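You operate a simulated robot arm through the tools that you are given. There is no shell and no other tool. Be economical: measure what you need, move in short steps, check, and stop when the job is done.

Carry out the task below with a simulated two-armed robot. There is one attempt and no reset: what you move stays moved.

## Task
Add about 50 ml of RINSE to the beaker of dregs, swirl it and tip it into the big beaker.
Fine: cap down on the counter's window end; swirl till even; bottle capped again, both back where they stood. Set down upright: bottle, beaker.

It is judged by the outcome, as a careful person would: the job done as asked, and still so three seconds after it is handed in. It fails if anything else is knocked over, pushed out of place, dropped, spilled or broken. Lids that push on must go on centred and level and be pressed home; caps that screw on are set level and turned clockwise until they are tight.

## Robot
Two 7-joint arms with fingered hands on one trunk, on a base that drives. Base frame: it is fixed to the floor where the robot stands at the start and does not move with it; the origin is under the middle of the robot, x ahead of it, y to its left, z up; the surface under the hand at the start is at about z = 860. Units: mm, rad, N and s.
The left shoulder is at the start at [99, 128, 1086], the right one opposite. Places, roughly: beaker [500, 1250, 1000]; light key [400, -700, 800]; mute key [400, -700, 800]; reset key [400, -800, 800]; temperature dial [400, -400, 800]; window end of the side counter [700, 0, 900]. Payload 5 kg a hand.
The tool frame of a hand sits at the grasp point between the pads (the TCP): z along the fingers, y along the line on which they close. The tips reach 37 mm beyond it. The gripper opens to 124 mm. The gripper's body begins 43 mm behind the TCP. The gripper is a hand of 3 fingers: y runs from the thumb to the fingers, the wrist lies at [-21, -116, -203] in the tool frame, and closing takes about 1.5 s.
Orientation is that of the tool frame in the base frame, as a unit quaternion [w, x, y, z]. With the fingers straight down and the wrist toward the robot, the tool's x, y and z point along [0, 1, 0], [1, 0, 0] and [0, 0, -1] of the base frame.

## Interface
- The arms move only by the tool drive_tool. It takes "left_plan", "right_plan" or both (then of equal length, played together; a hand with none holds still); each is a list of rows, each an object of numbers (a shift or turn left out is 0, a gripper value left out holds the last): "rx", "ry", "rz": the turn, a rotation vector about the base's x, y, z in rad; "x", "y", "z": the shift along the base's x, y, z in mm. In form: [{"rx": .., "ry": .., "rz": .., "x": .., "y": .., "z": ..}, ...]. A call has 1 to 8 rows; each row shifts and turns the commanded pose from where the row before left it. "left_hand" and "right_hand" are, for a hand that has rows, the gripper command, from -1 (shut) to 1 (fully open), values between in proportion, set as the call begins (left out, the last holds). Each row takes 0.2 s and may step no farther than 50 mm and 0.15 rad from the row before; otherwise, or with a gripper value out of range, the whole call is refused. Where a pose cannot be reached the arm comes as near as it can. A force on the tool above 40 N (or 10 N above the force at the start of the call, whichever is more), or a blocked arm, ends the call early, and 0.2 s more pass. Each finger travels about 45 mm/s and halts on what it meets, pressing with about 31 N; the grip force reading is that of the motor and also rises with nothing between the fingers. The clock runs only during rows and for 0.2 s after the last one: add rows that do not move to give the fingers time. The reply holds the time, the measured pose of the TCP, the force on the tool along the base axes, the opening and the grip force, in the units named above and with some noise, with the torque about the TCP (base axes, N m) and any sound that the robot's microphone picked up.
- Cameras (640 x 400 px; columns grow to the right, rows downward): "scene" is now at [270.1, -5.8, 1277.3]; the picture's right is [-0.08, -1.00, 0.00], its down [-0.29, 0.02, -0.96] and it looks along [0.95, -0.08, -0.29] (base axes); focal length 214 px, centre (320, 200). "left" rides on the left gripper at [-72, -104, -154] in its tool frame; the picture's right is [-0.83, -0.26, 0.49], its down [0.51, -0.72, 0.47] and it looks along [0.23, 0.64, 0.73] (tool axes); focal length 243 px, centre (320, 200). "right" rides on the right gripper at [72, -104, -154] in its tool frame; the picture's right is [-0.83, 0.26, -0.49], its down [-0.51, -0.72, 0.47] and it looks along [-0.23, 0.64, 0.73] (tool axes); focal length 243 px, centre (320, 200). There is no depth. A picture from a camera that has moved, and an enlarged one, comes with that camera's place and axes in the base frame and with its lens.
- get_image(camera): a new picture of that camera. It takes no simulated time.
- lift_body(by): slides the trunk up (or, below 0, down) by that many mm; the arms and the scene camera ride with it, the base frame stays. It gives what a move gives, with no picture.
- drive_base(legs): drives the robot by 1 to 6 legs, each [ahead, left, turn to the left] in mm, mm and rad, along the robot's own axes; the way and the turn of a leg run together, so that a leg with both is an arc; at most 1500 mm and 3.142 rad a leg. The arms and the cameras ride along, it lands a little off, and it stops where it bumps. It gives what a move gives.
- finger_targets(index, middle, thumb_bend, thumb_turn, hand): sets how far each is bent, from 0 (flat) to 1 (curled in); at 0.3 the hand is open as for a grip, at 0.7 the pads meet at the TCP. One left out holds its place. A second passes; each finger stops where it meets its share of the squeeze, and holds until it gets a number again. A gripper value or a shape takes the hand back. It gives what a move gives, with no picture; readings hold the bend of each and the force on the fingers (four entries, about 0 where the hand has none), thumb and palm. thumb_turn goes from beside the hand (0) to across from the fingers (1), as for a grip.
- preshape(shape, hand): the hand has 3 fingers and takes this shape, open, in about a second: jaw (thumb against the fingers, like two jaws); tri (thumb and two fingers); tip (a fingertip pinch); poke (one finger out to press); point (the index stretched); flat (the hand flat); cup (the hand cupped); fist (a fist). The gripper value then closes the fingers along that shape, each until it touches; the sizes above hold for jaw. It gives what a move gives, with no picture.
- turn_head(pan, tilt): turns the head with the scene camera to pan (to the left, within 1.396 rad either way) and tilt (down, from -0.506 to 1.204), counted from straight ahead of the robot. It gives what a move gives.
- close_up(camera, box): a new picture of the part [left, top, right, bottom] of that camera's present view, enlarged. It takes no simulated time.
- close_job(): hands the job in; it is judged then, once.

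Go step by step. Nothing tells you exact positions but the pictures and the camera data: compare them with the known pose of the tool, close in by small moves and look again before you grip or let go. The budget is 120 turns and 100 pictures, counting those below and the enlarged ones. Unless the task says otherwise, let go and move clear before handing in, and close with one line.

The tools are called after "Request:" by a JSON object that holds its "name" and its "arguments". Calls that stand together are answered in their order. drive_tool: Moves the arms, as the interface text tells. Its arguments: {"type":"object","properties":{"left_plan":{"type":"array","items":{"type":"object","properties":{"rx":{"type":"number"},"ry":{"type":"number"},"rz":{"type":"number"},"x":{"type":"number"},"y":{"type":"number"},"z":{"type":"number"}}}},"left_hand":{"type":"number"},"right_plan":{"type":"array","items":{"type":"object","properties":{"rx":{"type":"number"},"ry":{"type":"number"},"rz":{"type":"number"},"x":{"type":"number"},"y":{"type":"number"},"z":{"type":"number"}}}},"right_hand":{"type":"number"}},"required":[]} The other tools are called the same way: lift_body (by) slides the trunk up or down; preshape (shape, hand) gives the hand a shape; finger_targets (index, middle, thumb_bend, thumb_turn, hand) moves the fingers one by one; drive_base (legs) drives the base; turn_head (pan, tilt) turns the head that bears the scene camera; get_image (camera) takes a picture; close_up (camera, box) takes an enlarged picture of a part of a camera's view; close_job () hands the job in.

At the start:

```text
clock: 0.0
left_tcp_pos: [570.9, 188.8, 1346.1]
left_ee_rot: [0.0, 0.707, 0.708, 0.0]
left_ft_force: [-0.1, 0.1, -0.9]
left_moment: [0.0, 0.0, -0.01]
left_width: 123.5
left_grasp_force: 0.1
left_shape: jaw
left_bend: [0.3, 0.3, 0.3, 0.98]
left_finger forces: [0.1, 0.0, 0.1, 0.1, 0.0, 0.0]
right_tcp_pos: [631.4, -285.4, 1284.7]
right_ee_rot: [0.0, 0.707, 0.707, 0.0]
right_ft_force: [0.4, -0.1, 0.1]
right_moment: [0.02, 0.04, -0.01]
right_width: 123.5
right_grasp_force: 0.0
right_shape: jaw
right_bend: [0.3, 0.3, 0.3, 0.98]
right_finger forces: [0.0, 0.1, 0.1, 0.0, 0.0, 0.0]
trunk travel left (down, up): [-275.0, 288.0]
robot x, y, heading: [-0.6, -2.4, -0.001]
head pan, tilt: [-0.086, 0.29]
```

scene: 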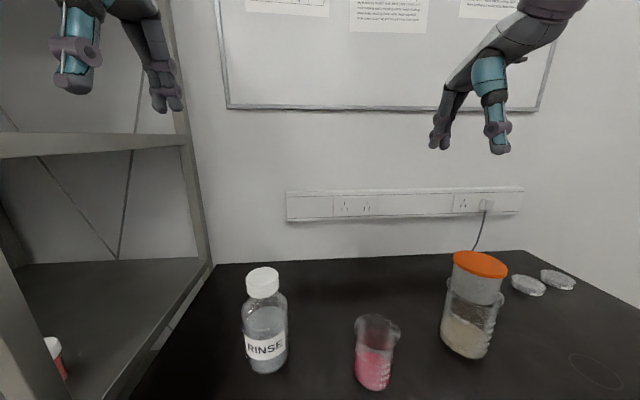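
right: 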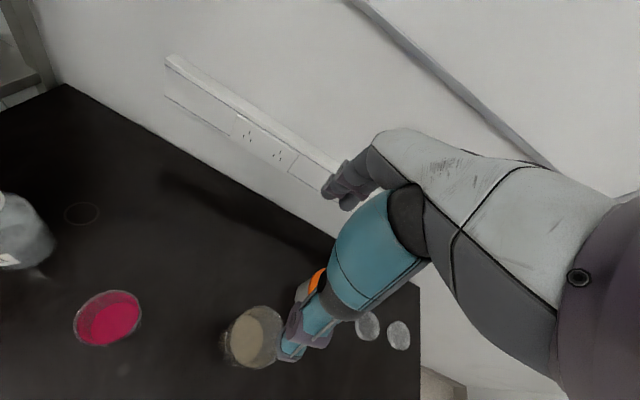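
left: 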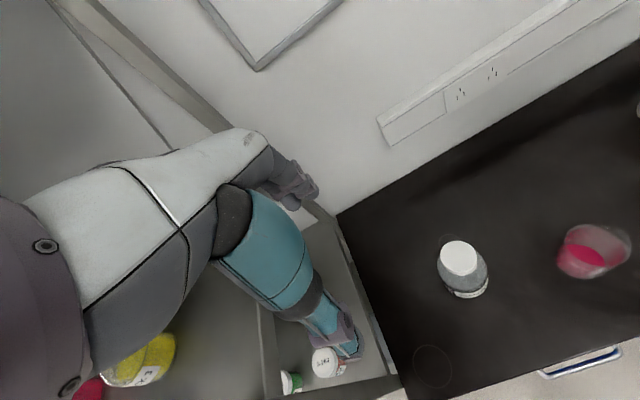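

I see the RINSE bottle, a small beaker of pink liquid, and a beaker with something beige plus an orange lid. I'll look closer and look around for the big beaker and the window end.

Request:
{"name": "close_up", "arguments": {"camera": "scene", "box": [200, 230, 520, 400]}}

Request:
{"name": "turn_head", "arguments": {"pan": 1.2, "tilt": 0.4}}

Request:
{"name": "get_image", "arguments": {"camera": "scene"}}

Request:
{"name": "turn_head", "arguments": {"pan": -1.0, "tilt": 0.5}}

Request:
{"name": "get_image", "arguments": {"camera": "scene"}}

Request:
{"name": "turn_head", "arguments": {"pan": 0.0, "tilt": 0.8}}

Request:
{"name": "get_image", "arguments": {"camera": "scene"}}

```text
2.00 times, centred on (360, 315) of scene
camera zoom: at [270.1, -5.8, 1277.3], right [-0.08, -1.0, 0.0], down [-0.29, 0.02, -0.96], along [0.95, -0.08, -0.29], focal length 429 px, centre (240, -30)
```

zoom: 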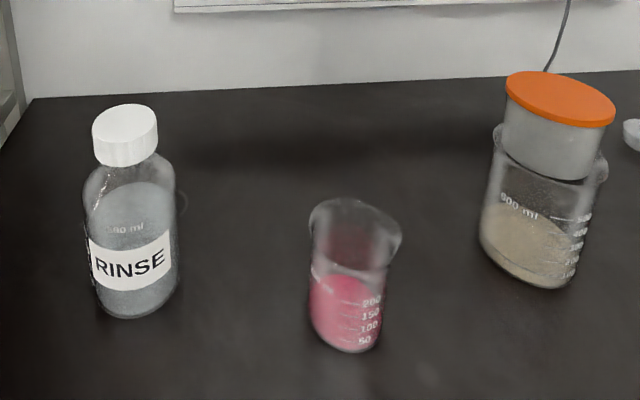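

```text
clock: 1.5
left_tcp_pos: [570.9, 188.9, 1346.0]
left_ee_rot: [0.0, 0.707, 0.707, 0.0]
left_ft_force: [0.8, 0.0, 0.2]
left_moment: [-0.01, -0.01, 0.01]
left_width: 123.7
left_grasp_force: 0.0
left_shape: jaw
left_bend: [0.3, 0.3, 0.3, 0.98]
left_finger forces: [0.1, 0.0, 0.0, 0.0, 0.1, 0.1]
right_tcp_pos: [630.6, -286.5, 1283.5]
right_ee_rot: [0.0, 0.707, 0.707, -0.001]
right_ft_force: [-0.7, 0.7, -0.3]
right_moment: [0.0, -0.01, 0.01]
right_width: 123.8
right_grasp_force: 0.1
right_shape: jaw
right_bend: [0.3, 0.3, 0.3, 0.98]
right_finger forces: [0.0, 0.0, 0.1, 0.0, 0.1, 0.0]
trunk travel left (down, up): [-275.0, 288.0]
robot x, y, heading: [-0.0, -4.1, 0.001]
head pan, tilt: [1.201, 0.4]
```

```text
95 pictures are left
camera scene: at [210.6, 88.4, 1267.2], right [0.93, -0.36, 0.0], down [-0.14, -0.36, -0.92], along [0.33, 0.86, -0.39], focal length 214 px, centre (320, 200)
```

scene: 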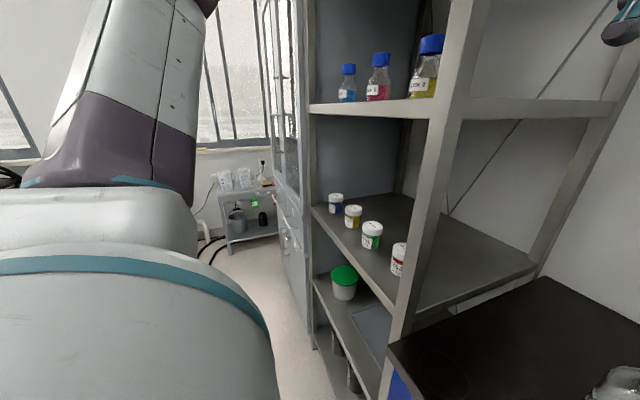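

```text
clock: 3.5
left_tcp_pos: [570.9, 189.0, 1345.3]
left_ee_rot: [0.0, 0.706, 0.708, -0.001]
left_ft_force: [0.4, 0.1, 0.3]
left_moment: [0.02, 0.01, 0.01]
left_width: 124.0
left_grasp_force: 0.1
left_shape: jaw
left_bend: [0.3, 0.3, 0.3, 0.98]
left_finger forces: [0.0, 0.1, 0.1, 0.1, 0.0, 0.0]
right_tcp_pos: [630.6, -287.6, 1284.8]
right_ee_rot: [0.0, 0.707, 0.708, -0.001]
right_ft_force: [0.9, 0.5, -1.0]
right_moment: [-0.03, 0.01, -0.02]
right_width: 123.7
right_grasp_force: 0.0
right_shape: jaw
right_bend: [0.3, 0.3, 0.3, 0.98]
right_finger forces: [0.0, 0.1, 0.0, 0.0, 0.0, 0.1]
trunk travel left (down, up): [-275.0, 288.0]
robot x, y, heading: [2.6, -1.4, -0.001]
head pan, tilt: [-1.0, 0.499]
```

```text
94 pictures are left
camera scene: at [226.2, -74.4, 1258.0], right [-0.84, -0.54, 0.0], down [-0.26, 0.4, -0.88], along [0.47, -0.74, -0.48], focal length 214 px, centre (320, 200)
```

scene: 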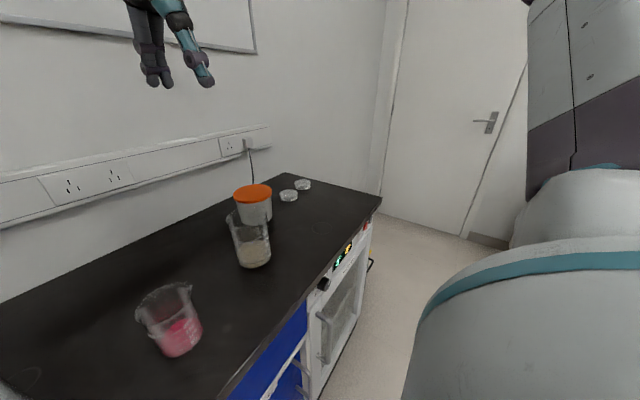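

```text
clock: 4.8
left_tcp_pos: [570.0, 189.3, 1346.8]
left_ee_rot: [0.0, 0.706, 0.708, -0.001]
left_ft_force: [0.0, -0.7, 0.0]
left_moment: [0.04, 0.0, 0.0]
left_width: 123.7
left_grasp_force: 0.1
left_shape: jaw
left_bend: [0.3, 0.3, 0.3, 0.98]
left_finger forces: [0.0, 0.0, 0.0, 0.0, 0.0, 0.1]
right_tcp_pos: [632.0, -286.2, 1284.4]
right_ee_rot: [0.001, 0.707, 0.707, 0.0]
right_ft_force: [-0.1, 0.1, 0.7]
right_moment: [-0.01, -0.01, 0.03]
right_width: 123.4
right_grasp_force: 0.0
right_shape: jaw
right_bend: [0.3, 0.3, 0.3, 0.98]
right_finger forces: [0.0, 0.0, 0.1, 0.1, 0.0, 0.1]
trunk travel left (down, up): [-275.0, 288.0]
robot x, y, heading: [-1.3, -2.0, 0.002]
head pan, tilt: [0.0, 0.799]
```

```text
93 pictures are left
camera scene: at [257.7, 2.0, 1232.1], right [0.0, -1.0, 0.0], down [-0.72, 0.0, -0.7], along [0.7, 0.0, -0.72], focal length 214 px, centre (320, 200)
```

scene: 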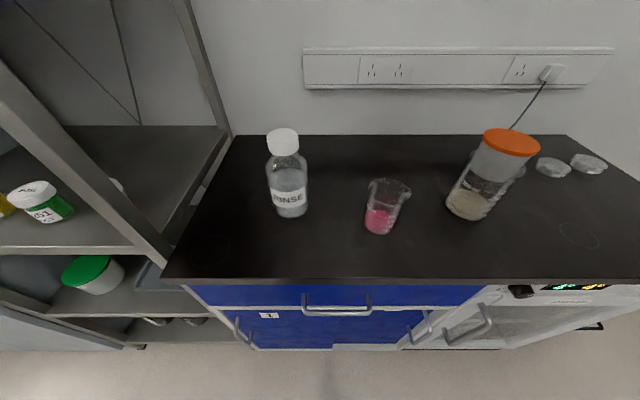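

The counter holds the pink 200-ml beaker, a bigger beaker with beige contents, and an orange-lidded jar. I need to identify the dregs and the big beaker (a "beaker" is also listed far to the left), so I'll zoom in.

Request:
{"name": "turn_head", "arguments": {"pan": 1.2, "tilt": 0.3}}

Request:
{"name": "close_up", "arguments": {"camera": "scene", "box": [190, 110, 350, 270]}}

Request:
{"name": "turn_head", "arguments": {"pan": -0.4, "tilt": 0.6}}

Request:
{"name": "close_up", "arguments": {"camera": "scene", "box": [200, 90, 500, 290]}}

```text
clock: 6.2
left_tcp_pos: [570.3, 188.3, 1346.1]
left_ee_rot: [0.0, 0.707, 0.707, 0.0]
left_ft_force: [-0.3, 0.2, -0.7]
left_moment: [0.02, 0.04, 0.0]
left_width: 123.6
left_grasp_force: 0.1
left_shape: jaw
left_bend: [0.3, 0.3, 0.3, 0.98]
left_finger forces: [0.1, 0.1, 0.1, 0.0, 0.1, 0.0]
right_tcp_pos: [631.1, -285.5, 1284.9]
right_ee_rot: [-0.001, 0.707, 0.707, 0.001]
right_ft_force: [1.2, -0.4, 0.0]
right_moment: [0.03, -0.04, 0.0]
right_width: 123.9
right_grasp_force: 0.0
right_shape: jaw
right_bend: [0.3, 0.3, 0.3, 0.98]
right_finger forces: [0.0, 0.0, 0.1, 0.0, 0.0, 0.1]
trunk travel left (down, up): [-275.0, 288.0]
robot x, y, heading: [-3.1, 0.5, -0.008]
head pan, tilt: [1.201, 0.3]
```

```text
2.50 times, centred on (270, 190) of scene
camera zoom: at [210.8, 89.1, 1276.4], right [0.93, -0.36, 0.0], down [-0.11, -0.28, -0.96], along [0.35, 0.89, -0.3], focal length 536 px, centre (445, 225)
```

zoom: 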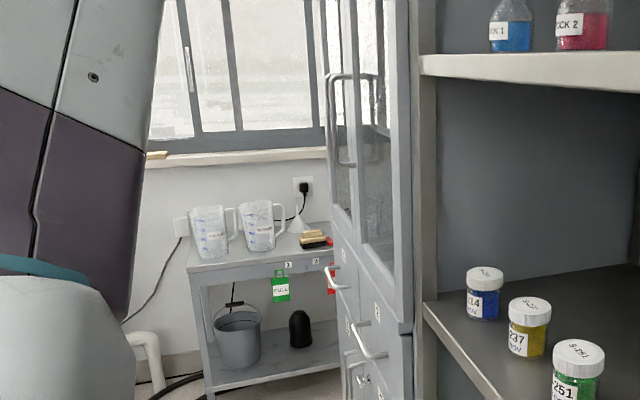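

```text
clock: 7.9
left_tcp_pos: [571.1, 188.2, 1346.3]
left_ee_rot: [0.0, 0.707, 0.707, 0.0]
left_ft_force: [-0.3, 0.8, -0.4]
left_moment: [-0.02, 0.04, 0.02]
left_width: 123.5
left_grasp_force: 0.0
left_shape: jaw
left_bend: [0.3, 0.3, 0.3, 0.98]
left_finger forces: [0.0, 0.0, 0.0, 0.1, 0.0, 0.1]
right_tcp_pos: [631.1, -286.6, 1284.8]
right_ee_rot: [0.0, 0.707, 0.707, 0.0]
right_ft_force: [-0.2, -0.7, 0.6]
right_moment: [0.01, 0.03, 0.05]
right_width: 123.6
right_grasp_force: 0.1
right_shape: jaw
right_bend: [0.3, 0.3, 0.3, 0.98]
right_finger forces: [0.0, 0.1, 0.0, 0.0, 0.0, 0.0]
trunk travel left (down, up): [-275.0, 288.0]
robot x, y, heading: [-1.3, 1.6, -0.001]
head pan, tilt: [-0.4, 0.6]
```

```text
2.00 times, centred on (350, 190) of scene
camera zoom: at [258.5, -32.3, 1249.0], right [-0.39, -0.92, 0.0], down [-0.52, 0.22, -0.83], along [0.76, -0.32, -0.56], focal length 429 px, centre (260, 220)
```

zoom: 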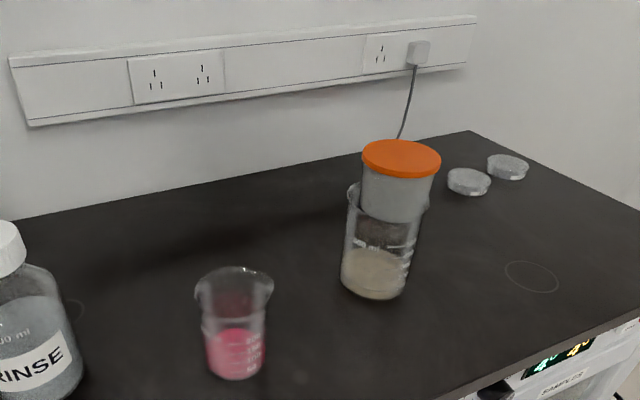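

The jar with the orange lid seems to stand behind the big beaker. I'll check the glass cabinet (listed "beaker") and look closely at the labels/contents of the beakers.

Request:
{"name": "close_up", "arguments": {"camera": "scene", "box": [260, 190, 350, 290]}}

Request:
{"name": "close_up", "arguments": {"camera": "scene", "box": [350, 150, 430, 245]}}

Request:
{"name": "turn_head", "arguments": {"pan": 1.2, "tilt": 0.2}}

Request:
{"name": "close_up", "arguments": {"camera": "scene", "box": [260, 80, 340, 240]}}

```text
4.00 times, centred on (305, 240) of scene
camera zoom: at [258.5, -32.3, 1249.0], right [-0.39, -0.92, 0.0], down [-0.52, 0.22, -0.83], along [0.76, -0.32, -0.56], focal length 858 px, centre (380, 40)
```

zoom: 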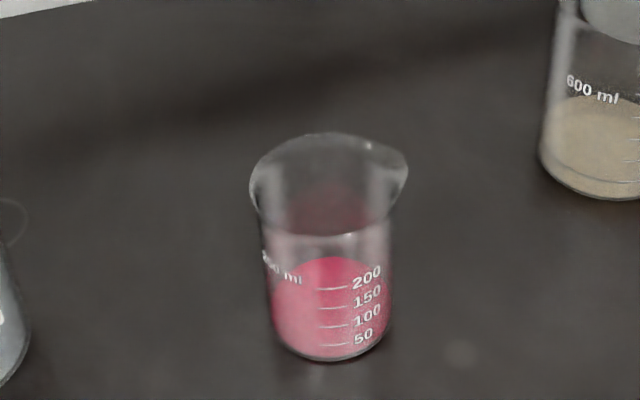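

```text
4.21 times, centred on (390, 198) of scene
camera zoom: at [258.5, -32.3, 1249.0], right [-0.39, -0.92, 0.0], down [-0.52, 0.22, -0.83], along [0.76, -0.32, -0.56], focal length 903 px, centre (25, 210)
```

zoom: 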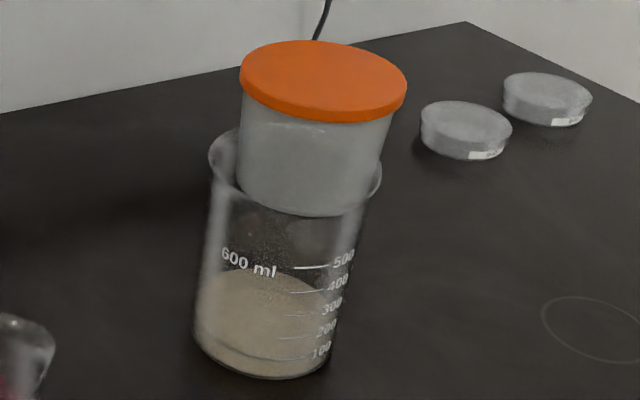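

```text
clock: 9.5
left_tcp_pos: [570.8, 189.6, 1346.3]
left_ee_rot: [0.0, 0.707, 0.707, 0.0]
left_ft_force: [0.2, 0.0, 0.6]
left_moment: [0.04, -0.01, -0.01]
left_width: 123.3
left_grasp_force: 0.1
left_shape: jaw
left_bend: [0.3, 0.3, 0.3, 0.98]
left_finger forces: [0.0, 0.0, 0.0, 0.0, 0.1, 0.0]
right_tcp_pos: [631.8, -287.0, 1284.8]
right_ee_rot: [0.0, 0.706, 0.708, 0.0]
right_ft_force: [0.9, 0.2, -0.9]
right_moment: [-0.01, 0.04, 0.01]
right_width: 123.9
right_grasp_force: 0.0
right_shape: jaw
right_bend: [0.3, 0.3, 0.3, 0.98]
right_finger forces: [0.0, 0.0, 0.0, 0.1, 0.0, 0.0]
trunk travel left (down, up): [-275.0, 288.0]
robot x, y, heading: [0.4, 0.1, -0.001]
head pan, tilt: [1.201, 0.201]
```

```text
2.50 times, centred on (300, 160) of scene
camera zoom: at [210.8, 89.0, 1285.7], right [0.93, -0.36, 0.0], down [-0.07, -0.19, -0.98], along [0.35, 0.91, -0.2], focal length 536 px, centre (370, 300)
```

zoom: 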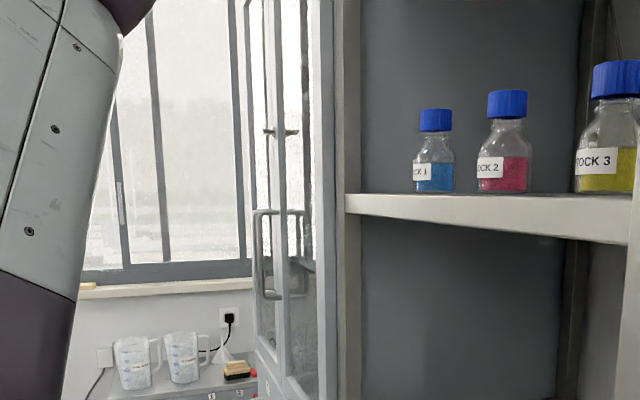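

Pink is about 50 ml in a 250 ml beaker (dregs); the 600 ml beaker holds a beige layer. I'll back off a little to see what is in the glass cabinet so I don't mistake the big beaker.

Request:
{"name": "drive_base", "arguments": {"legs": [[-400, 0, 0]]}}

Request:
{"name": "close_up", "arguments": {"camera": "scene", "box": [240, 80, 440, 280]}}

```text
clock: 12.0
left_tcp_pos: [179.1, 188.2, 1345.1]
left_ee_rot: [-0.001, 0.707, 0.707, -0.001]
left_ft_force: [0.8, -0.1, 0.2]
left_moment: [-0.02, 0.03, 0.03]
left_width: 123.5
left_grasp_force: 0.0
left_shape: jaw
left_bend: [0.3, 0.3, 0.3, 0.98]
left_finger forces: [0.0, 0.0, 0.1, 0.0, 0.0, 0.0]
right_tcp_pos: [238.2, -289.1, 1283.6]
right_ee_rot: [-0.001, 0.707, 0.707, 0.0]
right_ft_force: [0.3, 0.0, 0.2]
right_moment: [0.02, 0.04, 0.01]
right_width: 123.8
right_grasp_force: 0.1
right_shape: jaw
right_bend: [0.3, 0.3, 0.3, 0.98]
right_finger forces: [0.0, 0.0, 0.0, 0.0, 0.1, 0.0]
trunk travel left (down, up): [-275.0, 288.0]
robot x, y, heading: [-396.8, 0.6, -0.004]
head pan, tilt: [1.201, 0.201]
```

```text
2.00 times, centred on (340, 180) of scene
camera zoom: at [-182.2, 89.0, 1285.5], right [0.93, -0.36, 0.0], down [-0.07, -0.19, -0.98], along [0.35, 0.91, -0.2], focal length 429 px, centre (280, 240)
```

zoom: 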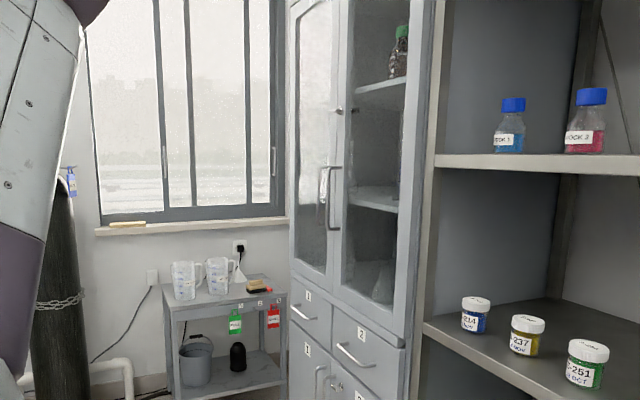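

The cabinet just holds stored glassware, and the window is at the left (+y), so the big beaker is the 600 ml one on the counter and the window end is the counter's left end. I'll drive to about x = −150 and measure the objects.

Request:
{"name": "drive_base", "arguments": {"legs": [[245, 0, 0]]}}

Request:
{"name": "turn_head", "arguments": {"pan": 0.0, "tilt": 0.6}}

Request:
{"name": "get_image", "arguments": {"camera": "scene"}}

Request:
{"name": "get_image", "arguments": {"camera": "left"}}

Request:
{"name": "get_image", "arguments": {"camera": "right"}}

```text
clock: 13.8
left_tcp_pos: [418.7, 186.2, 1347.5]
left_ee_rot: [0.001, 0.708, 0.706, 0.001]
left_ft_force: [0.4, 0.4, -0.2]
left_moment: [-0.01, 0.01, -0.01]
left_width: 123.9
left_grasp_force: 0.1
left_shape: jaw
left_bend: [0.3, 0.3, 0.3, 0.98]
left_finger forces: [0.0, 0.0, 0.0, 0.1, 0.0, 0.0]
right_tcp_pos: [476.6, -290.9, 1285.1]
right_ee_rot: [0.001, 0.708, 0.706, 0.001]
right_ft_force: [0.0, 0.5, -0.4]
right_moment: [0.03, -0.01, 0.0]
right_width: 123.9
right_grasp_force: 0.1
right_shape: jaw
right_bend: [0.3, 0.3, 0.3, 0.98]
right_finger forces: [0.0, 0.0, 0.0, 0.0, 0.0, 0.0]
trunk travel left (down, up): [-275.0, 288.0]
robot x, y, heading: [-153.2, 0.1, -0.002]
head pan, tilt: [1.201, 0.201]
```

```text
clock: 15.2
left_tcp_pos: [419.5, 186.2, 1346.3]
left_ee_rot: [0.0, 0.709, 0.706, 0.001]
left_ft_force: [-1.2, 0.2, -0.6]
left_moment: [0.05, 0.0, -0.02]
left_width: 123.7
left_grasp_force: 0.1
left_shape: jaw
left_bend: [0.3, 0.3, 0.3, 0.98]
left_finger forces: [0.1, 0.0, 0.1, 0.1, 0.0, 0.0]
right_tcp_pos: [477.3, -288.6, 1284.8]
right_ee_rot: [-0.001, 0.709, 0.705, 0.0]
right_ft_force: [0.0, 0.3, -0.6]
right_moment: [0.01, -0.04, 0.01]
right_width: 124.1
right_grasp_force: 0.0
right_shape: jaw
right_bend: [0.3, 0.3, 0.3, 0.98]
right_finger forces: [0.1, 0.0, 0.1, 0.1, 0.1, 0.0]
trunk travel left (down, up): [-275.0, 288.0]
robot x, y, heading: [-151.3, -0.2, -0.005]
head pan, tilt: [0.0, 0.6]
```

```text
86 pictures are left
camera scene: at [113.2, 0.7, 1248.9], right [0.0, -1.0, 0.0], down [-0.56, 0.0, -0.83], along [0.83, 0.0, -0.56], focal length 214 px, centre (320, 200)
```

scene: 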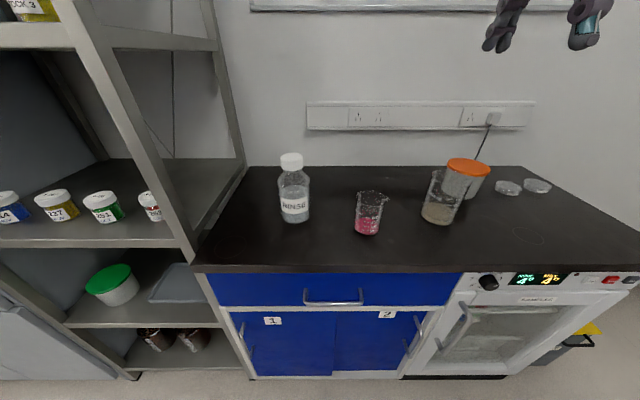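

```text
85 pictures are left
camera left: at [314.6, 115.0, 1501.0], right [-0.26, -0.83, -0.49], down [-0.72, 0.51, -0.47], along [0.64, 0.23, -0.73], focal length 243 px, centre (320, 200)
```

left: 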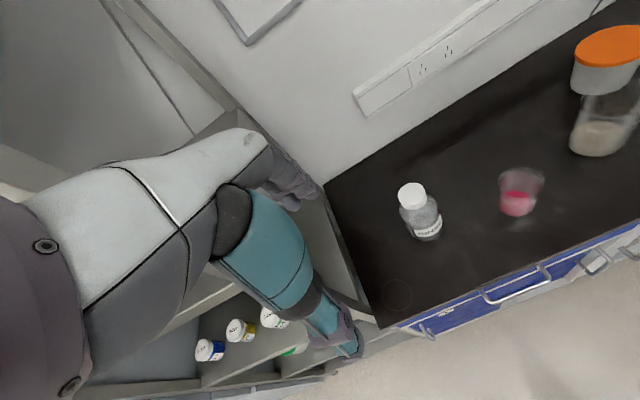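

```text
84 pictures are left
camera right: at [373.6, -216.3, 1438.2], right [0.26, -0.83, 0.49], down [-0.72, -0.5, -0.47], along [0.64, -0.23, -0.73], focal length 243 px, centre (320, 200)
```

right: 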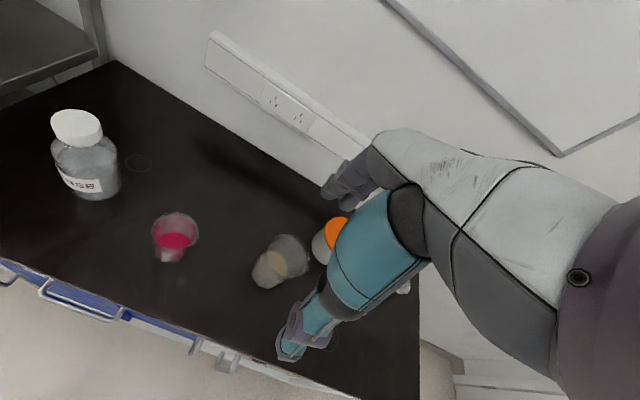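

I'll take enlarged pictures for accurate measurement.

Request:
{"name": "close_up", "arguments": {"camera": "scene", "box": [260, 140, 420, 240]}}

Request:
{"name": "close_up", "arguments": {"camera": "left", "box": [380, 150, 560, 262]}}

Request:
{"name": "close_up", "arguments": {"camera": "right", "box": [30, 90, 350, 300]}}

Request:
{"name": "close_up", "arguments": {"camera": "scene", "box": [400, 140, 560, 240]}}

```text
4.00 times, centred on (340, 190) of scene
camera zoom: at [113.2, 0.7, 1248.9], right [0.0, -1.0, 0.0], down [-0.56, 0.0, -0.83], along [0.83, 0.0, -0.56], focal length 858 px, centre (240, 240)
```

zoom: 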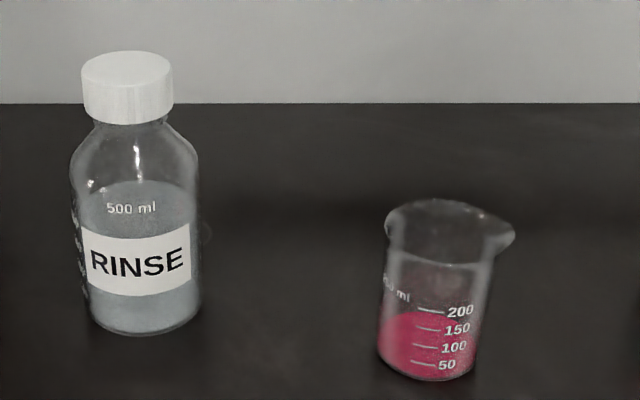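

```text
3.56 times, centred on (470, 206) of left
camera zoom: at [314.6, 115.0, 1501.0], right [-0.26, -0.83, -0.49], down [-0.72, 0.51, -0.47], along [0.64, 0.23, -0.73], focal length 863 px, centre (-213, 179)
```

zoom: 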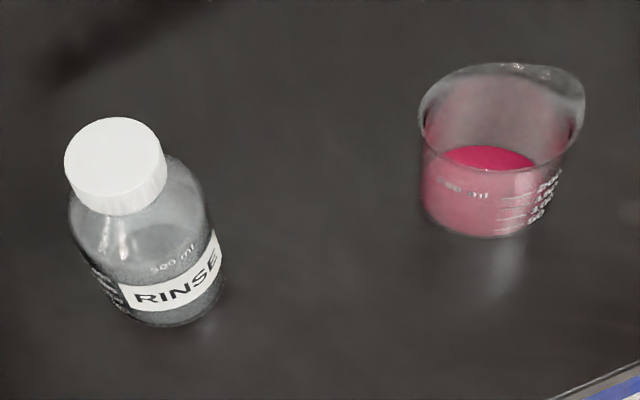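

```text
1.90 times, centred on (190, 195) of right
camera zoom: at [373.6, -216.3, 1438.2], right [0.26, -0.83, 0.49], down [-0.72, -0.5, -0.47], along [0.64, -0.23, -0.73], focal length 462 px, centre (568, 210)
```

zoom: 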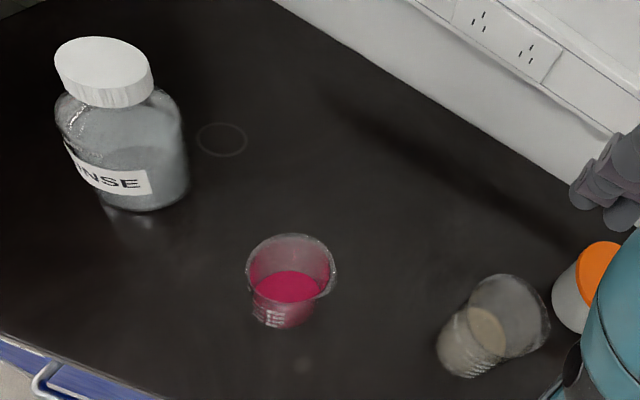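

```text
4.00 times, centred on (480, 190) of scene
camera zoom: at [113.2, 0.7, 1248.9], right [0.0, -1.0, 0.0], down [-0.56, 0.0, -0.83], along [0.83, 0.0, -0.56], focal length 858 px, centre (-320, 240)
```

zoom: 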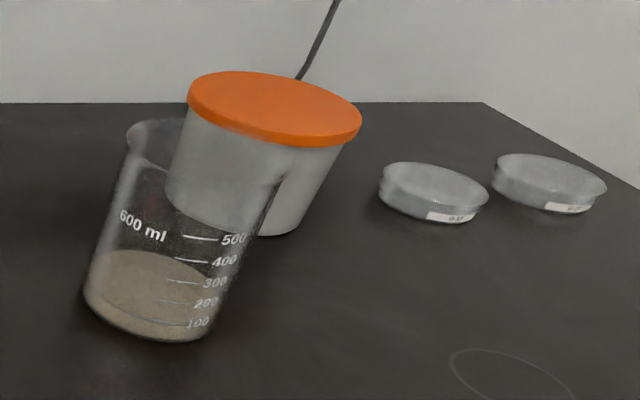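

Estimates: bottle axis (595, 67), cap about 53 mm across, top z 1049; small beaker (548, −123), rim z 961, spout toward −y; big beaker (596, −340), rim about 991; counter about 867. First the right hand is turned to a forward-pointing side grip to hold the bottle.

Request:
{"name": "drive_tool", "arguments": {"right_plan": [{"rx": -0.0866, "ry": -0.0866, "rz": 0.0866, "z": -10}, {"rx": -0.0866, "ry": -0.0866, "rz": 0.0866, "z": -10}, {"rx": -0.0866, "ry": -0.0866, "rz": 0.0866, "z": -10}, {"rx": -0.0866, "ry": -0.0866, "rz": 0.0866, "z": -10}, {"rx": -0.0866, "ry": -0.0866, "rz": 0.0866, "z": -10}, {"rx": -0.0866, "ry": -0.0866, "rz": 0.0866, "z": -10}, {"rx": -0.0866, "ry": -0.0866, "rz": 0.0866, "z": -10}]}}

Request:
{"name": "drive_tool", "arguments": {"right_plan": [{"rx": -0.0866, "ry": -0.0866, "rz": 0.0866, "z": -10}, {"rx": -0.0866, "ry": -0.0866, "rz": 0.0866, "z": -10}, {"rx": -0.0866, "ry": -0.0866, "rz": 0.0866, "z": -10}, {"rx": -0.0866, "ry": -0.0866, "rz": 0.0866, "z": -10}, {"rx": -0.0866, "ry": -0.0866, "rz": 0.0866, "z": -10}, {"rx": -0.0866, "ry": -0.0866, "rz": 0.0866, "z": -10}, {"rx": -0.083, "ry": -0.083, "rz": 0.083, "z": -10}, {}]}}

Request:
{"name": "get_image", "arguments": {"camera": "scene"}}

```text
clock: 16.8
left_tcp_pos: [419.1, 184.8, 1346.3]
left_ee_rot: [0.0, 0.708, 0.706, 0.0]
left_ft_force: [0.2, -0.8, -0.5]
left_moment: [-0.01, 0.01, -0.01]
left_width: 123.8
left_grasp_force: 0.1
left_shape: jaw
left_bend: [0.3, 0.3, 0.3, 0.98]
left_finger forces: [0.1, 0.0, 0.0, 0.0, 0.0, 0.0]
right_tcp_pos: [478.4, -292.3, 1216.1]
right_ee_rot: [0.409, 0.408, 0.816, 0.002]
right_ft_force: [-0.6, -0.8, 0.2]
right_moment: [0.0, -0.04, -0.01]
right_width: 123.9
right_grasp_force: 0.0
right_shape: jaw
right_bend: [0.3, 0.3, 0.3, 0.98]
right_finger forces: [0.0, 0.1, 0.0, 0.0, 0.0, 0.1]
trunk travel left (down, up): [-275.0, 288.0]
robot x, y, heading: [-148.7, 1.3, -0.005]
head pan, tilt: [0.0, 0.6]
```

```text
clock: 18.6
left_tcp_pos: [419.1, 185.2, 1345.7]
left_ee_rot: [0.0, 0.708, 0.706, 0.0]
left_ft_force: [0.3, -0.5, 0.3]
left_moment: [0.01, 0.04, -0.01]
left_width: 123.8
left_grasp_force: 0.0
left_shape: jaw
left_bend: [0.3, 0.3, 0.3, 0.98]
left_finger forces: [0.1, 0.0, 0.0, 0.1, 0.0, 0.0]
right_tcp_pos: [467.6, -278.7, 1196.0]
right_ee_rot: [0.695, 0.005, 0.719, 0.001]
right_ft_force: [0.2, 0.1, -0.2]
right_moment: [-0.03, 0.01, -0.02]
right_width: 123.3
right_grasp_force: 0.1
right_shape: jaw
right_bend: [0.3, 0.3, 0.3, 0.98]
right_finger forces: [0.0, 0.0, 0.1, 0.1, 0.0, 0.1]
right hand out of reach, approached as far as the arm can: row 7
trunk travel left (down, up): [-275.0, 288.0]
robot x, y, heading: [-149.5, -2.0, -0.003]
head pan, tilt: [0.0, 0.6]
```

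```text
79 pictures are left
camera scene: at [113.6, 0.2, 1248.8], right [0.0, -1.0, 0.0], down [-0.57, 0.0, -0.82], along [0.82, 0.0, -0.57], focal length 214 px, centre (320, 200)
```

scene: 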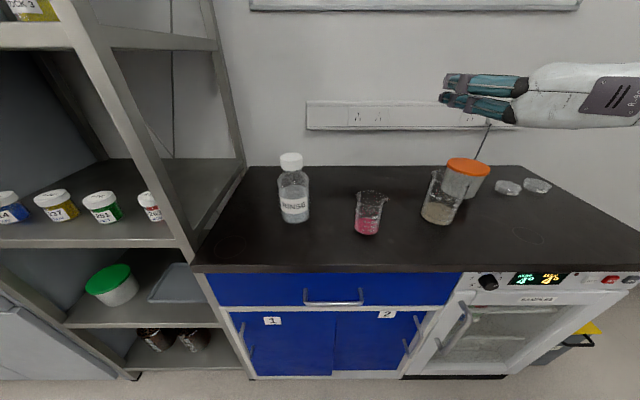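

The side-grip orientation is essentially reached. Now I lower the right hand and slide it left to stand in front of the bottle.

Request:
{"name": "drive_tool", "arguments": {"right_plan": [{"z": -48, "x": -10}, {"z": -48, "x": -10}, {"y": 49, "x": -5}, {"y": 49}, {"y": 49}, {"y": 49}, {"y": 49}, {"y": 49}]}}

Request:
{"name": "drive_tool", "arguments": {"right_plan": [{"y": 49}, {"z": -40}, {"z": -40}, {"z": -40}, {}]}}

Request:
{"name": "get_image", "arguments": {"camera": "scene"}}

Request:
{"name": "get_image", "arguments": {"camera": "right"}}

```text
clock: 20.4
left_tcp_pos: [425.0, 190.2, 1341.7]
left_ee_rot: [0.0, 0.708, 0.707, -0.002]
left_ft_force: [2.2, 0.4, -1.5]
left_moment: [-0.06, 0.15, -0.02]
left_width: 123.6
left_grasp_force: 0.0
left_shape: jaw
left_bend: [0.3, 0.3, 0.3, 0.98]
left_finger forces: [0.1, 0.1, 0.0, 0.1, 0.1, 0.1]
right_tcp_pos: [473.0, 23.6, 1208.1]
right_ee_rot: [0.705, 0.001, 0.709, 0.001]
right_ft_force: [1.4, -0.2, 0.3]
right_moment: [0.01, 0.02, -0.01]
right_width: 124.0
right_grasp_force: 0.1
right_shape: jaw
right_bend: [0.3, 0.3, 0.3, 0.97]
right_finger forces: [0.1, 0.1, 0.0, 0.0, 0.0, 0.0]
right hand out of reach, approached as far as the arm can: row 1, 2, 3, 4, 5
trunk travel left (down, up): [-275.0, 288.0]
robot x, y, heading: [-150.3, -4.3, -0.004]
head pan, tilt: [0.0, 0.6]
```

```text
clock: 21.6
left_tcp_pos: [419.8, 184.2, 1346.6]
left_ee_rot: [0.0, 0.708, 0.706, 0.0]
left_ft_force: [0.6, -0.4, 0.1]
left_moment: [0.02, 0.03, 0.01]
left_width: 123.6
left_grasp_force: 0.1
left_shape: jaw
left_bend: [0.3, 0.3, 0.3, 0.98]
left_finger forces: [0.0, 0.1, 0.1, 0.1, 0.0, 0.0]
right_tcp_pos: [471.5, 62.9, 1172.5]
right_ee_rot: [0.705, 0.003, 0.71, 0.0]
right_ft_force: [1.8, -1.0, -0.1]
right_moment: [-0.01, -0.02, 0.04]
right_width: 123.9
right_grasp_force: 0.0
right_shape: jaw
right_bend: [0.3, 0.3, 0.3, 0.97]
right_finger forces: [0.0, 0.1, 0.0, 0.0, 0.1, 0.0]
right hand out of reach, approached as far as the arm can: row 2, 3, 4
trunk travel left (down, up): [-275.0, 288.0]
robot x, y, heading: [-153.6, -1.8, -0.006]
head pan, tilt: [0.0, 0.6]
```

```text
78 pictures are left
camera scene: at [113.7, -0.6, 1248.8], right [0.0, -1.0, 0.0], down [-0.57, 0.0, -0.82], along [0.82, 0.0, -0.57], focal length 214 px, centre (320, 200)
```

scene: 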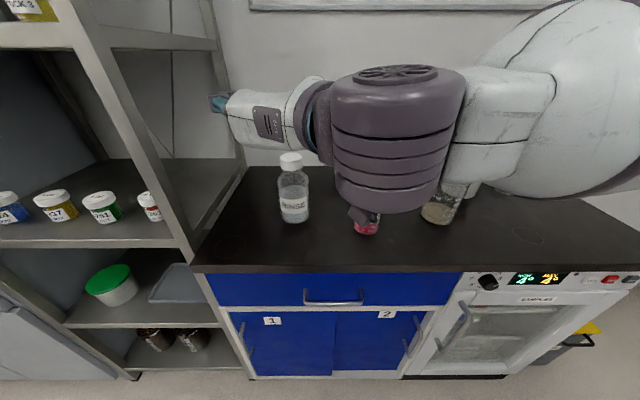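

```text
77 pictures are left
camera right: at [316.6, -40.1, 1100.3], right [-0.49, 0.26, 0.83], down [0.47, -0.72, 0.5], along [0.74, 0.64, 0.23], focal length 243 px, centre (320, 200)
```

right: 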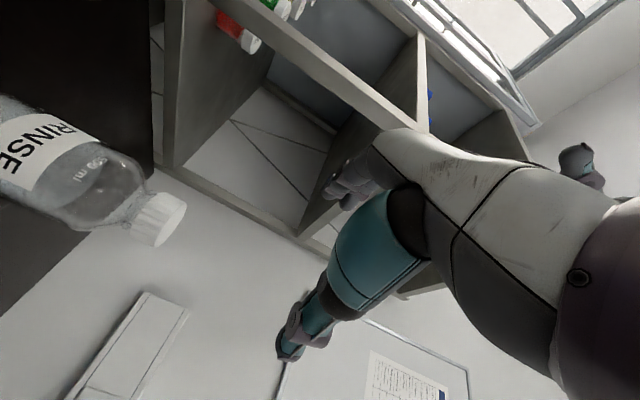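

The wrist is too close to the shoulder for the side grip; I'll back the base 120 mm and see where the hand settles.

Request:
{"name": "drive_base", "arguments": {"legs": [[-120, 0, 0]]}}

Request:
{"name": "drive_tool", "arguments": {"right_plan": [{}]}}

```text
clock: 22.9
left_tcp_pos: [301.4, 185.6, 1345.9]
left_ee_rot: [0.0, 0.708, 0.706, 0.0]
left_ft_force: [-0.6, 0.2, 0.4]
left_moment: [-0.02, -0.01, -0.04]
left_width: 123.7
left_grasp_force: 0.0
left_shape: jaw
left_bend: [0.3, 0.3, 0.3, 0.98]
left_finger forces: [0.0, 0.0, 0.1, 0.1, 0.1, 0.0]
right_tcp_pos: [352.1, 65.3, 1170.3]
right_ee_rot: [0.704, 0.002, 0.71, 0.0]
right_ft_force: [-0.1, -0.7, 0.9]
right_moment: [0.03, -0.01, 0.01]
right_width: 123.9
right_grasp_force: 0.1
right_shape: jaw
right_bend: [0.3, 0.3, 0.3, 0.97]
right_finger forces: [0.0, 0.0, 0.1, 0.0, 0.0, 0.0]
trunk travel left (down, up): [-275.0, 288.0]
robot x, y, heading: [-277.0, 0.0, -0.01]
head pan, tilt: [0.0, 0.6]
```

```text
clock: 23.2
left_tcp_pos: [300.4, 186.0, 1345.1]
left_ee_rot: [-0.001, 0.708, 0.706, 0.0]
left_ft_force: [-0.3, -0.2, -0.9]
left_moment: [0.01, 0.03, -0.04]
left_width: 123.7
left_grasp_force: 0.0
left_shape: jaw
left_bend: [0.3, 0.3, 0.3, 0.98]
left_finger forces: [0.0, 0.0, 0.0, 0.0, 0.0, 0.1]
right_tcp_pos: [351.2, 62.6, 1170.7]
right_ee_rot: [0.704, 0.002, 0.71, 0.0]
right_ft_force: [1.0, 1.2, -0.1]
right_moment: [0.0, -0.01, -0.01]
right_width: 123.8
right_grasp_force: 0.0
right_shape: jaw
right_bend: [0.3, 0.3, 0.3, 0.97]
right_finger forces: [0.1, 0.0, 0.0, 0.0, 0.1, 0.0]
trunk travel left (down, up): [-275.0, 288.0]
robot x, y, heading: [-271.3, 1.3, -0.005]
head pan, tilt: [0.0, 0.6]
```

Commanded pose now equals the actual. I move forward to x≈440 and down to z≈935 in front of the bottle.

Request:
{"name": "drive_tool", "arguments": {"right_plan": [{"x": 45, "z": -10}, {"x": 45, "z": -40}, {"z": -45}, {"z": -45}, {"z": -45}, {"z": -45}, {}]}}

Request:
{"name": "get_image", "arguments": {"camera": "scene"}}

Request:
{"name": "get_image", "arguments": {"camera": "right"}}

```text
refused: row 2 steps farther than a row can; nothing moved
```

```text
76 pictures are left
camera scene: at [-6.7, 0.8, 1248.6], right [-0.01, -1.0, 0.0], down [-0.57, 0.0, -0.82], along [0.82, 0.0, -0.57], focal length 214 px, centre (320, 200)
```

scene: 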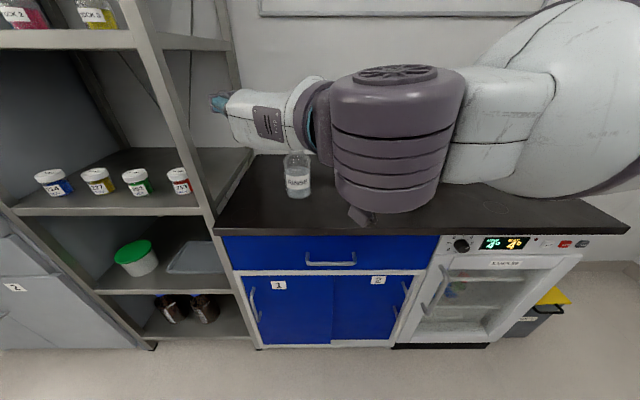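

```text
75 pictures are left
camera right: at [196.2, -38.9, 1100.0], right [-0.48, 0.26, 0.83], down [0.47, -0.72, 0.5], along [0.74, 0.64, 0.23], focal length 243 px, centre (320, 200)
```

right: 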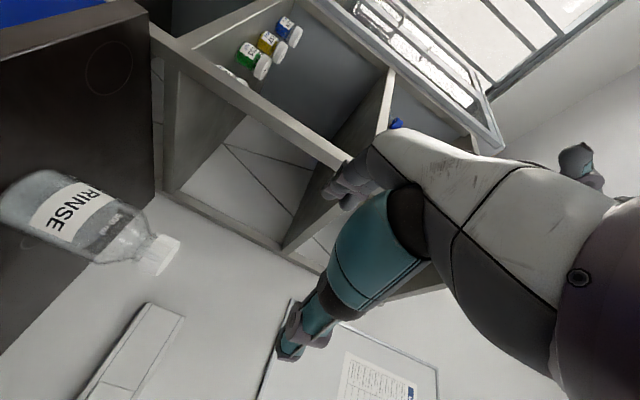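

Request:
{"name": "drive_tool", "arguments": {"right_plan": [{"x": 45, "z": -10}, {"x": 45, "z": -20}, {"z": -45}, {"z": -45}, {"z": -45}, {"z": -45}, {"z": -25}, {}]}}

Request:
{"name": "get_image", "arguments": {"camera": "scene"}}

Request:
{"name": "get_image", "arguments": {"camera": "right"}}

```text
clock: 25.1
left_tcp_pos: [299.0, 185.2, 1346.1]
left_ee_rot: [0.0, 0.708, 0.706, 0.0]
left_ft_force: [-1.2, 0.6, 0.2]
left_moment: [0.03, 0.03, 0.01]
left_width: 123.4
left_grasp_force: 0.0
left_shape: jaw
left_bend: [0.3, 0.3, 0.3, 0.98]
left_finger forces: [0.0, 0.0, 0.1, 0.1, 0.1, 0.1]
right_tcp_pos: [349.2, 63.3, 1173.1]
right_ee_rot: [0.704, 0.002, 0.71, -0.001]
right_ft_force: [0.1, -0.1, -0.6]
right_moment: [0.0, -0.02, -0.06]
right_width: 124.0
right_grasp_force: 0.0
right_shape: jaw
right_bend: [0.3, 0.3, 0.3, 0.97]
right_finger forces: [0.1, 0.0, 0.0, 0.0, 0.0, 0.1]
right hand out of reach, approached as far as the arm can: row 1, 2, 3, 4, 5, 6, 7
trunk travel left (down, up): [-275.0, 288.0]
robot x, y, heading: [-274.3, -0.8, -0.011]
head pan, tilt: [0.0, 0.6]
```

```text
74 pictures are left
camera scene: at [-8.0, 0.9, 1248.9], right [-0.01, -1.0, 0.0], down [-0.56, 0.0, -0.83], along [0.83, 0.0, -0.56], focal length 214 px, centre (320, 200)
```

scene: 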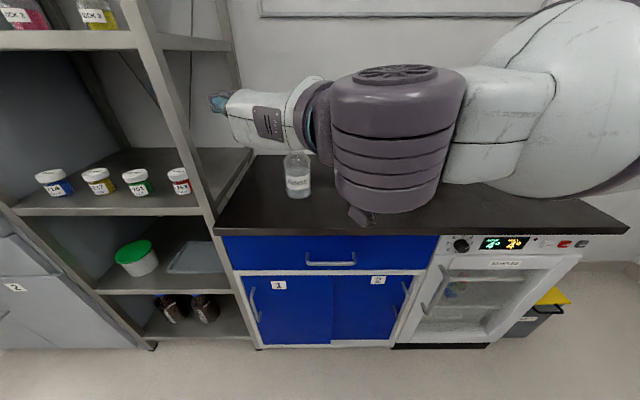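

```text
73 pictures are left
camera right: at [195.0, -39.0, 1100.6], right [-0.49, 0.26, 0.83], down [0.47, -0.72, 0.5], along [0.74, 0.64, 0.23], focal length 243 px, centre (320, 200)
```

right: 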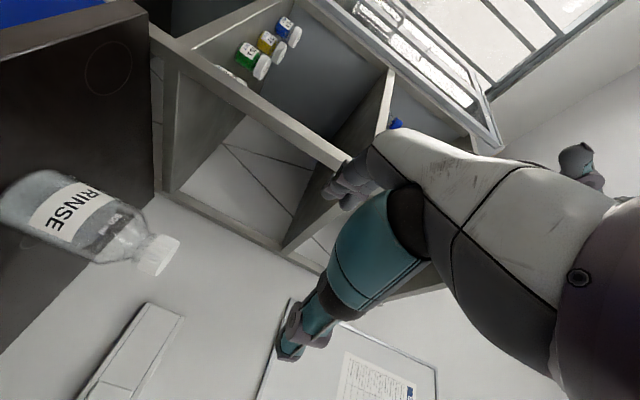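

This grip orientation runs into joint limits (palm facing outward). The natural grip for the right hand has fingers pointing forward-left with the thumb near; I'll undo the turn while withdrawing to the right.

Request:
{"name": "drive_tool", "arguments": {"right_plan": [{"rx": 0.0866, "ry": 0.0866, "rz": -0.0866, "y": -40}, {"rx": 0.0866, "ry": 0.0866, "rz": -0.0866, "y": -40}, {"rx": 0.0866, "ry": 0.0866, "rz": -0.0866, "y": -40}, {"rx": 0.0866, "ry": 0.0866, "rz": -0.0866, "y": -40}, {"rx": 0.0866, "ry": 0.0866, "rz": -0.0866, "y": -40}, {"rx": 0.0866, "ry": 0.0866, "rz": -0.0866, "y": -40}, {"rx": 0.0866, "ry": 0.0866, "rz": -0.0866, "y": -40}]}}

Request:
{"name": "drive_tool", "arguments": {"right_plan": [{"rx": 0.0866, "ry": 0.0866, "rz": -0.0866}, {"rx": 0.0866, "ry": 0.0866, "rz": -0.0866}, {"rx": 0.0866, "ry": 0.0866, "rz": -0.0866}, {"rx": 0.0866, "ry": 0.0866, "rz": -0.0866}, {"rx": 0.0866, "ry": 0.0866, "rz": -0.0866}, {"rx": 0.0866, "ry": 0.0866, "rz": -0.0866}, {"rx": 0.083, "ry": 0.083, "rz": -0.083}, {}]}}

```text
clock: 26.6
left_tcp_pos: [297.5, 186.6, 1347.1]
left_ee_rot: [0.001, 0.708, 0.706, 0.001]
left_ft_force: [-0.8, 0.6, 0.7]
left_moment: [0.0, -0.05, 0.01]
left_width: 123.4
left_grasp_force: 0.0
left_shape: jaw
left_bend: [0.3, 0.3, 0.3, 0.98]
left_finger forces: [0.1, 0.0, 0.0, 0.0, 0.0, 0.0]
right_tcp_pos: [352.4, -215.1, 1174.8]
right_ee_rot: [0.404, 0.411, 0.817, 0.001]
right_ft_force: [-0.2, -0.4, -0.1]
right_moment: [0.01, 0.02, 0.01]
right_width: 124.1
right_grasp_force: 0.0
right_shape: jaw
right_bend: [0.3, 0.3, 0.3, 0.98]
right_finger forces: [0.0, 0.1, 0.0, 0.0, 0.0, 0.0]
right hand out of reach, approached as far as the arm can: row 3
trunk travel left (down, up): [-275.0, 288.0]
robot x, y, heading: [-272.5, 0.8, -0.01]
head pan, tilt: [0.0, 0.6]
```

```text
clock: 28.4
left_tcp_pos: [297.5, 185.9, 1345.6]
left_ee_rot: [0.0, 0.708, 0.706, -0.001]
left_ft_force: [0.1, 0.6, 0.5]
left_moment: [-0.03, -0.01, 0.0]
left_width: 123.8
left_grasp_force: 0.0
left_shape: jaw
left_bend: [0.3, 0.3, 0.3, 0.98]
left_finger forces: [0.1, 0.1, 0.0, 0.0, 0.0, 0.0]
right_tcp_pos: [353.6, -213.1, 1176.6]
right_ee_rot: [-0.004, 0.708, 0.706, 0.001]
right_ft_force: [-0.5, -0.5, 0.6]
right_moment: [-0.02, 0.01, 0.02]
right_width: 123.8
right_grasp_force: 0.0
right_shape: jaw
right_bend: [0.3, 0.3, 0.3, 0.98]
right_finger forces: [0.1, 0.0, 0.0, 0.1, 0.1, 0.1]
trunk travel left (down, up): [-275.0, 288.0]
robot x, y, heading: [-272.1, -2.2, -0.003]
head pan, tilt: [0.0, 0.6]
```

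Back to the plain orientation. Now I turn the right hand to fingers forward-left (35° left), level.

Request:
{"name": "drive_tool", "arguments": {"right_plan": [{"rx": 0.1197, "ry": -0.0625, "rz": -0.0625, "x": 9, "y": 9}, {"rx": 0.1197, "ry": -0.0625, "rz": -0.0625, "x": 9, "y": 9}, {"rx": 0.1197, "ry": -0.0625, "rz": -0.0625, "x": 9, "y": 9}, {"rx": 0.1197, "ry": -0.0625, "rz": -0.0625, "x": 9, "y": 9}, {"rx": 0.1197, "ry": -0.0625, "rz": -0.0625, "x": 9, "y": 9}, {"rx": 0.1197, "ry": -0.0625, "rz": -0.0625, "x": 9, "y": 9}]}}

Request:
{"name": "drive_tool", "arguments": {"right_plan": [{"rx": 0.1197, "ry": -0.0625, "rz": -0.0625, "x": 9, "y": 9}, {"rx": 0.1197, "ry": -0.0625, "rz": -0.0625, "x": 9, "y": 9}, {"rx": 0.1197, "ry": -0.0625, "rz": -0.0625, "x": 9, "y": 9}, {"rx": 0.1197, "ry": -0.0625, "rz": -0.0625, "x": 9, "y": 9}, {"rx": 0.1197, "ry": -0.0625, "rz": -0.0625, "x": 9, "y": 9}, {"rx": 0.1197, "ry": -0.0625, "rz": -0.0625, "x": 9, "y": 9}, {}]}}

Request:
{"name": "get_image", "arguments": {"camera": "scene"}}

```text
clock: 29.9
left_tcp_pos: [299.7, 184.4, 1345.6]
left_ee_rot: [-0.001, 0.708, 0.706, 0.0]
left_ft_force: [-0.4, -0.4, -1.1]
left_moment: [-0.01, 0.01, -0.01]
left_width: 123.8
left_grasp_force: 0.1
left_shape: jaw
left_bend: [0.3, 0.3, 0.3, 0.98]
left_finger forces: [0.0, 0.1, 0.1, 0.1, 0.1, 0.0]
right_tcp_pos: [410.7, -161.7, 1176.4]
right_ee_rot: [-0.12, 0.765, 0.509, 0.375]
right_ft_force: [-0.2, -0.1, -0.3]
right_moment: [0.01, 0.01, 0.04]
right_width: 123.8
right_grasp_force: 0.1
right_shape: jaw
right_bend: [0.3, 0.3, 0.3, 0.98]
right_finger forces: [0.0, 0.0, 0.1, 0.1, 0.0, 0.0]
trunk travel left (down, up): [-275.0, 288.0]
robot x, y, heading: [-277.5, -1.0, -0.004]
head pan, tilt: [0.0, 0.6]
```

```text
clock: 31.4
left_tcp_pos: [298.2, 184.4, 1347.3]
left_ee_rot: [-0.001, 0.708, 0.706, 0.001]
left_ft_force: [-0.5, -1.3, -0.9]
left_moment: [0.02, -0.03, 0.05]
left_width: 124.1
left_grasp_force: 0.1
left_shape: jaw
left_bend: [0.3, 0.3, 0.3, 0.98]
left_finger forces: [0.0, 0.1, 0.1, 0.0, 0.1, 0.1]
right_tcp_pos: [461.9, -106.8, 1177.1]
right_ee_rot: [-0.213, 0.672, 0.211, 0.677]
right_ft_force: [0.2, -0.5, 0.3]
right_moment: [0.01, 0.01, 0.04]
right_width: 123.9
right_grasp_force: 0.0
right_shape: jaw
right_bend: [0.3, 0.3, 0.3, 0.98]
right_finger forces: [0.0, 0.1, 0.1, 0.1, 0.0, 0.0]
trunk travel left (down, up): [-275.0, 288.0]
robot x, y, heading: [-275.5, -1.3, -0.003]
head pan, tilt: [0.0, 0.6]
```

```text
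72 pictures are left
camera scene: at [-8.4, -0.4, 1249.0], right [-0.01, -1.0, 0.0], down [-0.56, 0.0, -0.83], along [0.83, 0.0, -0.56], focal length 214 px, centre (320, 200)
```

scene: 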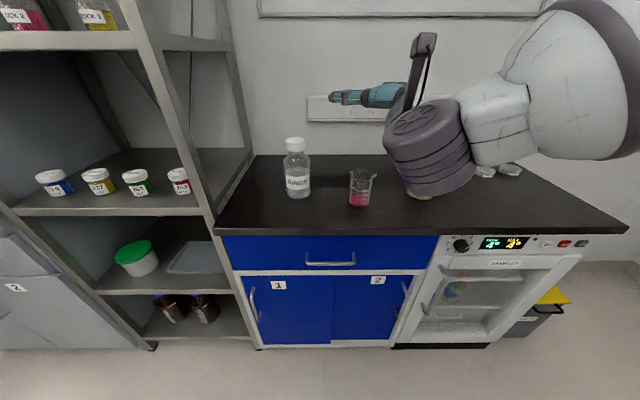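

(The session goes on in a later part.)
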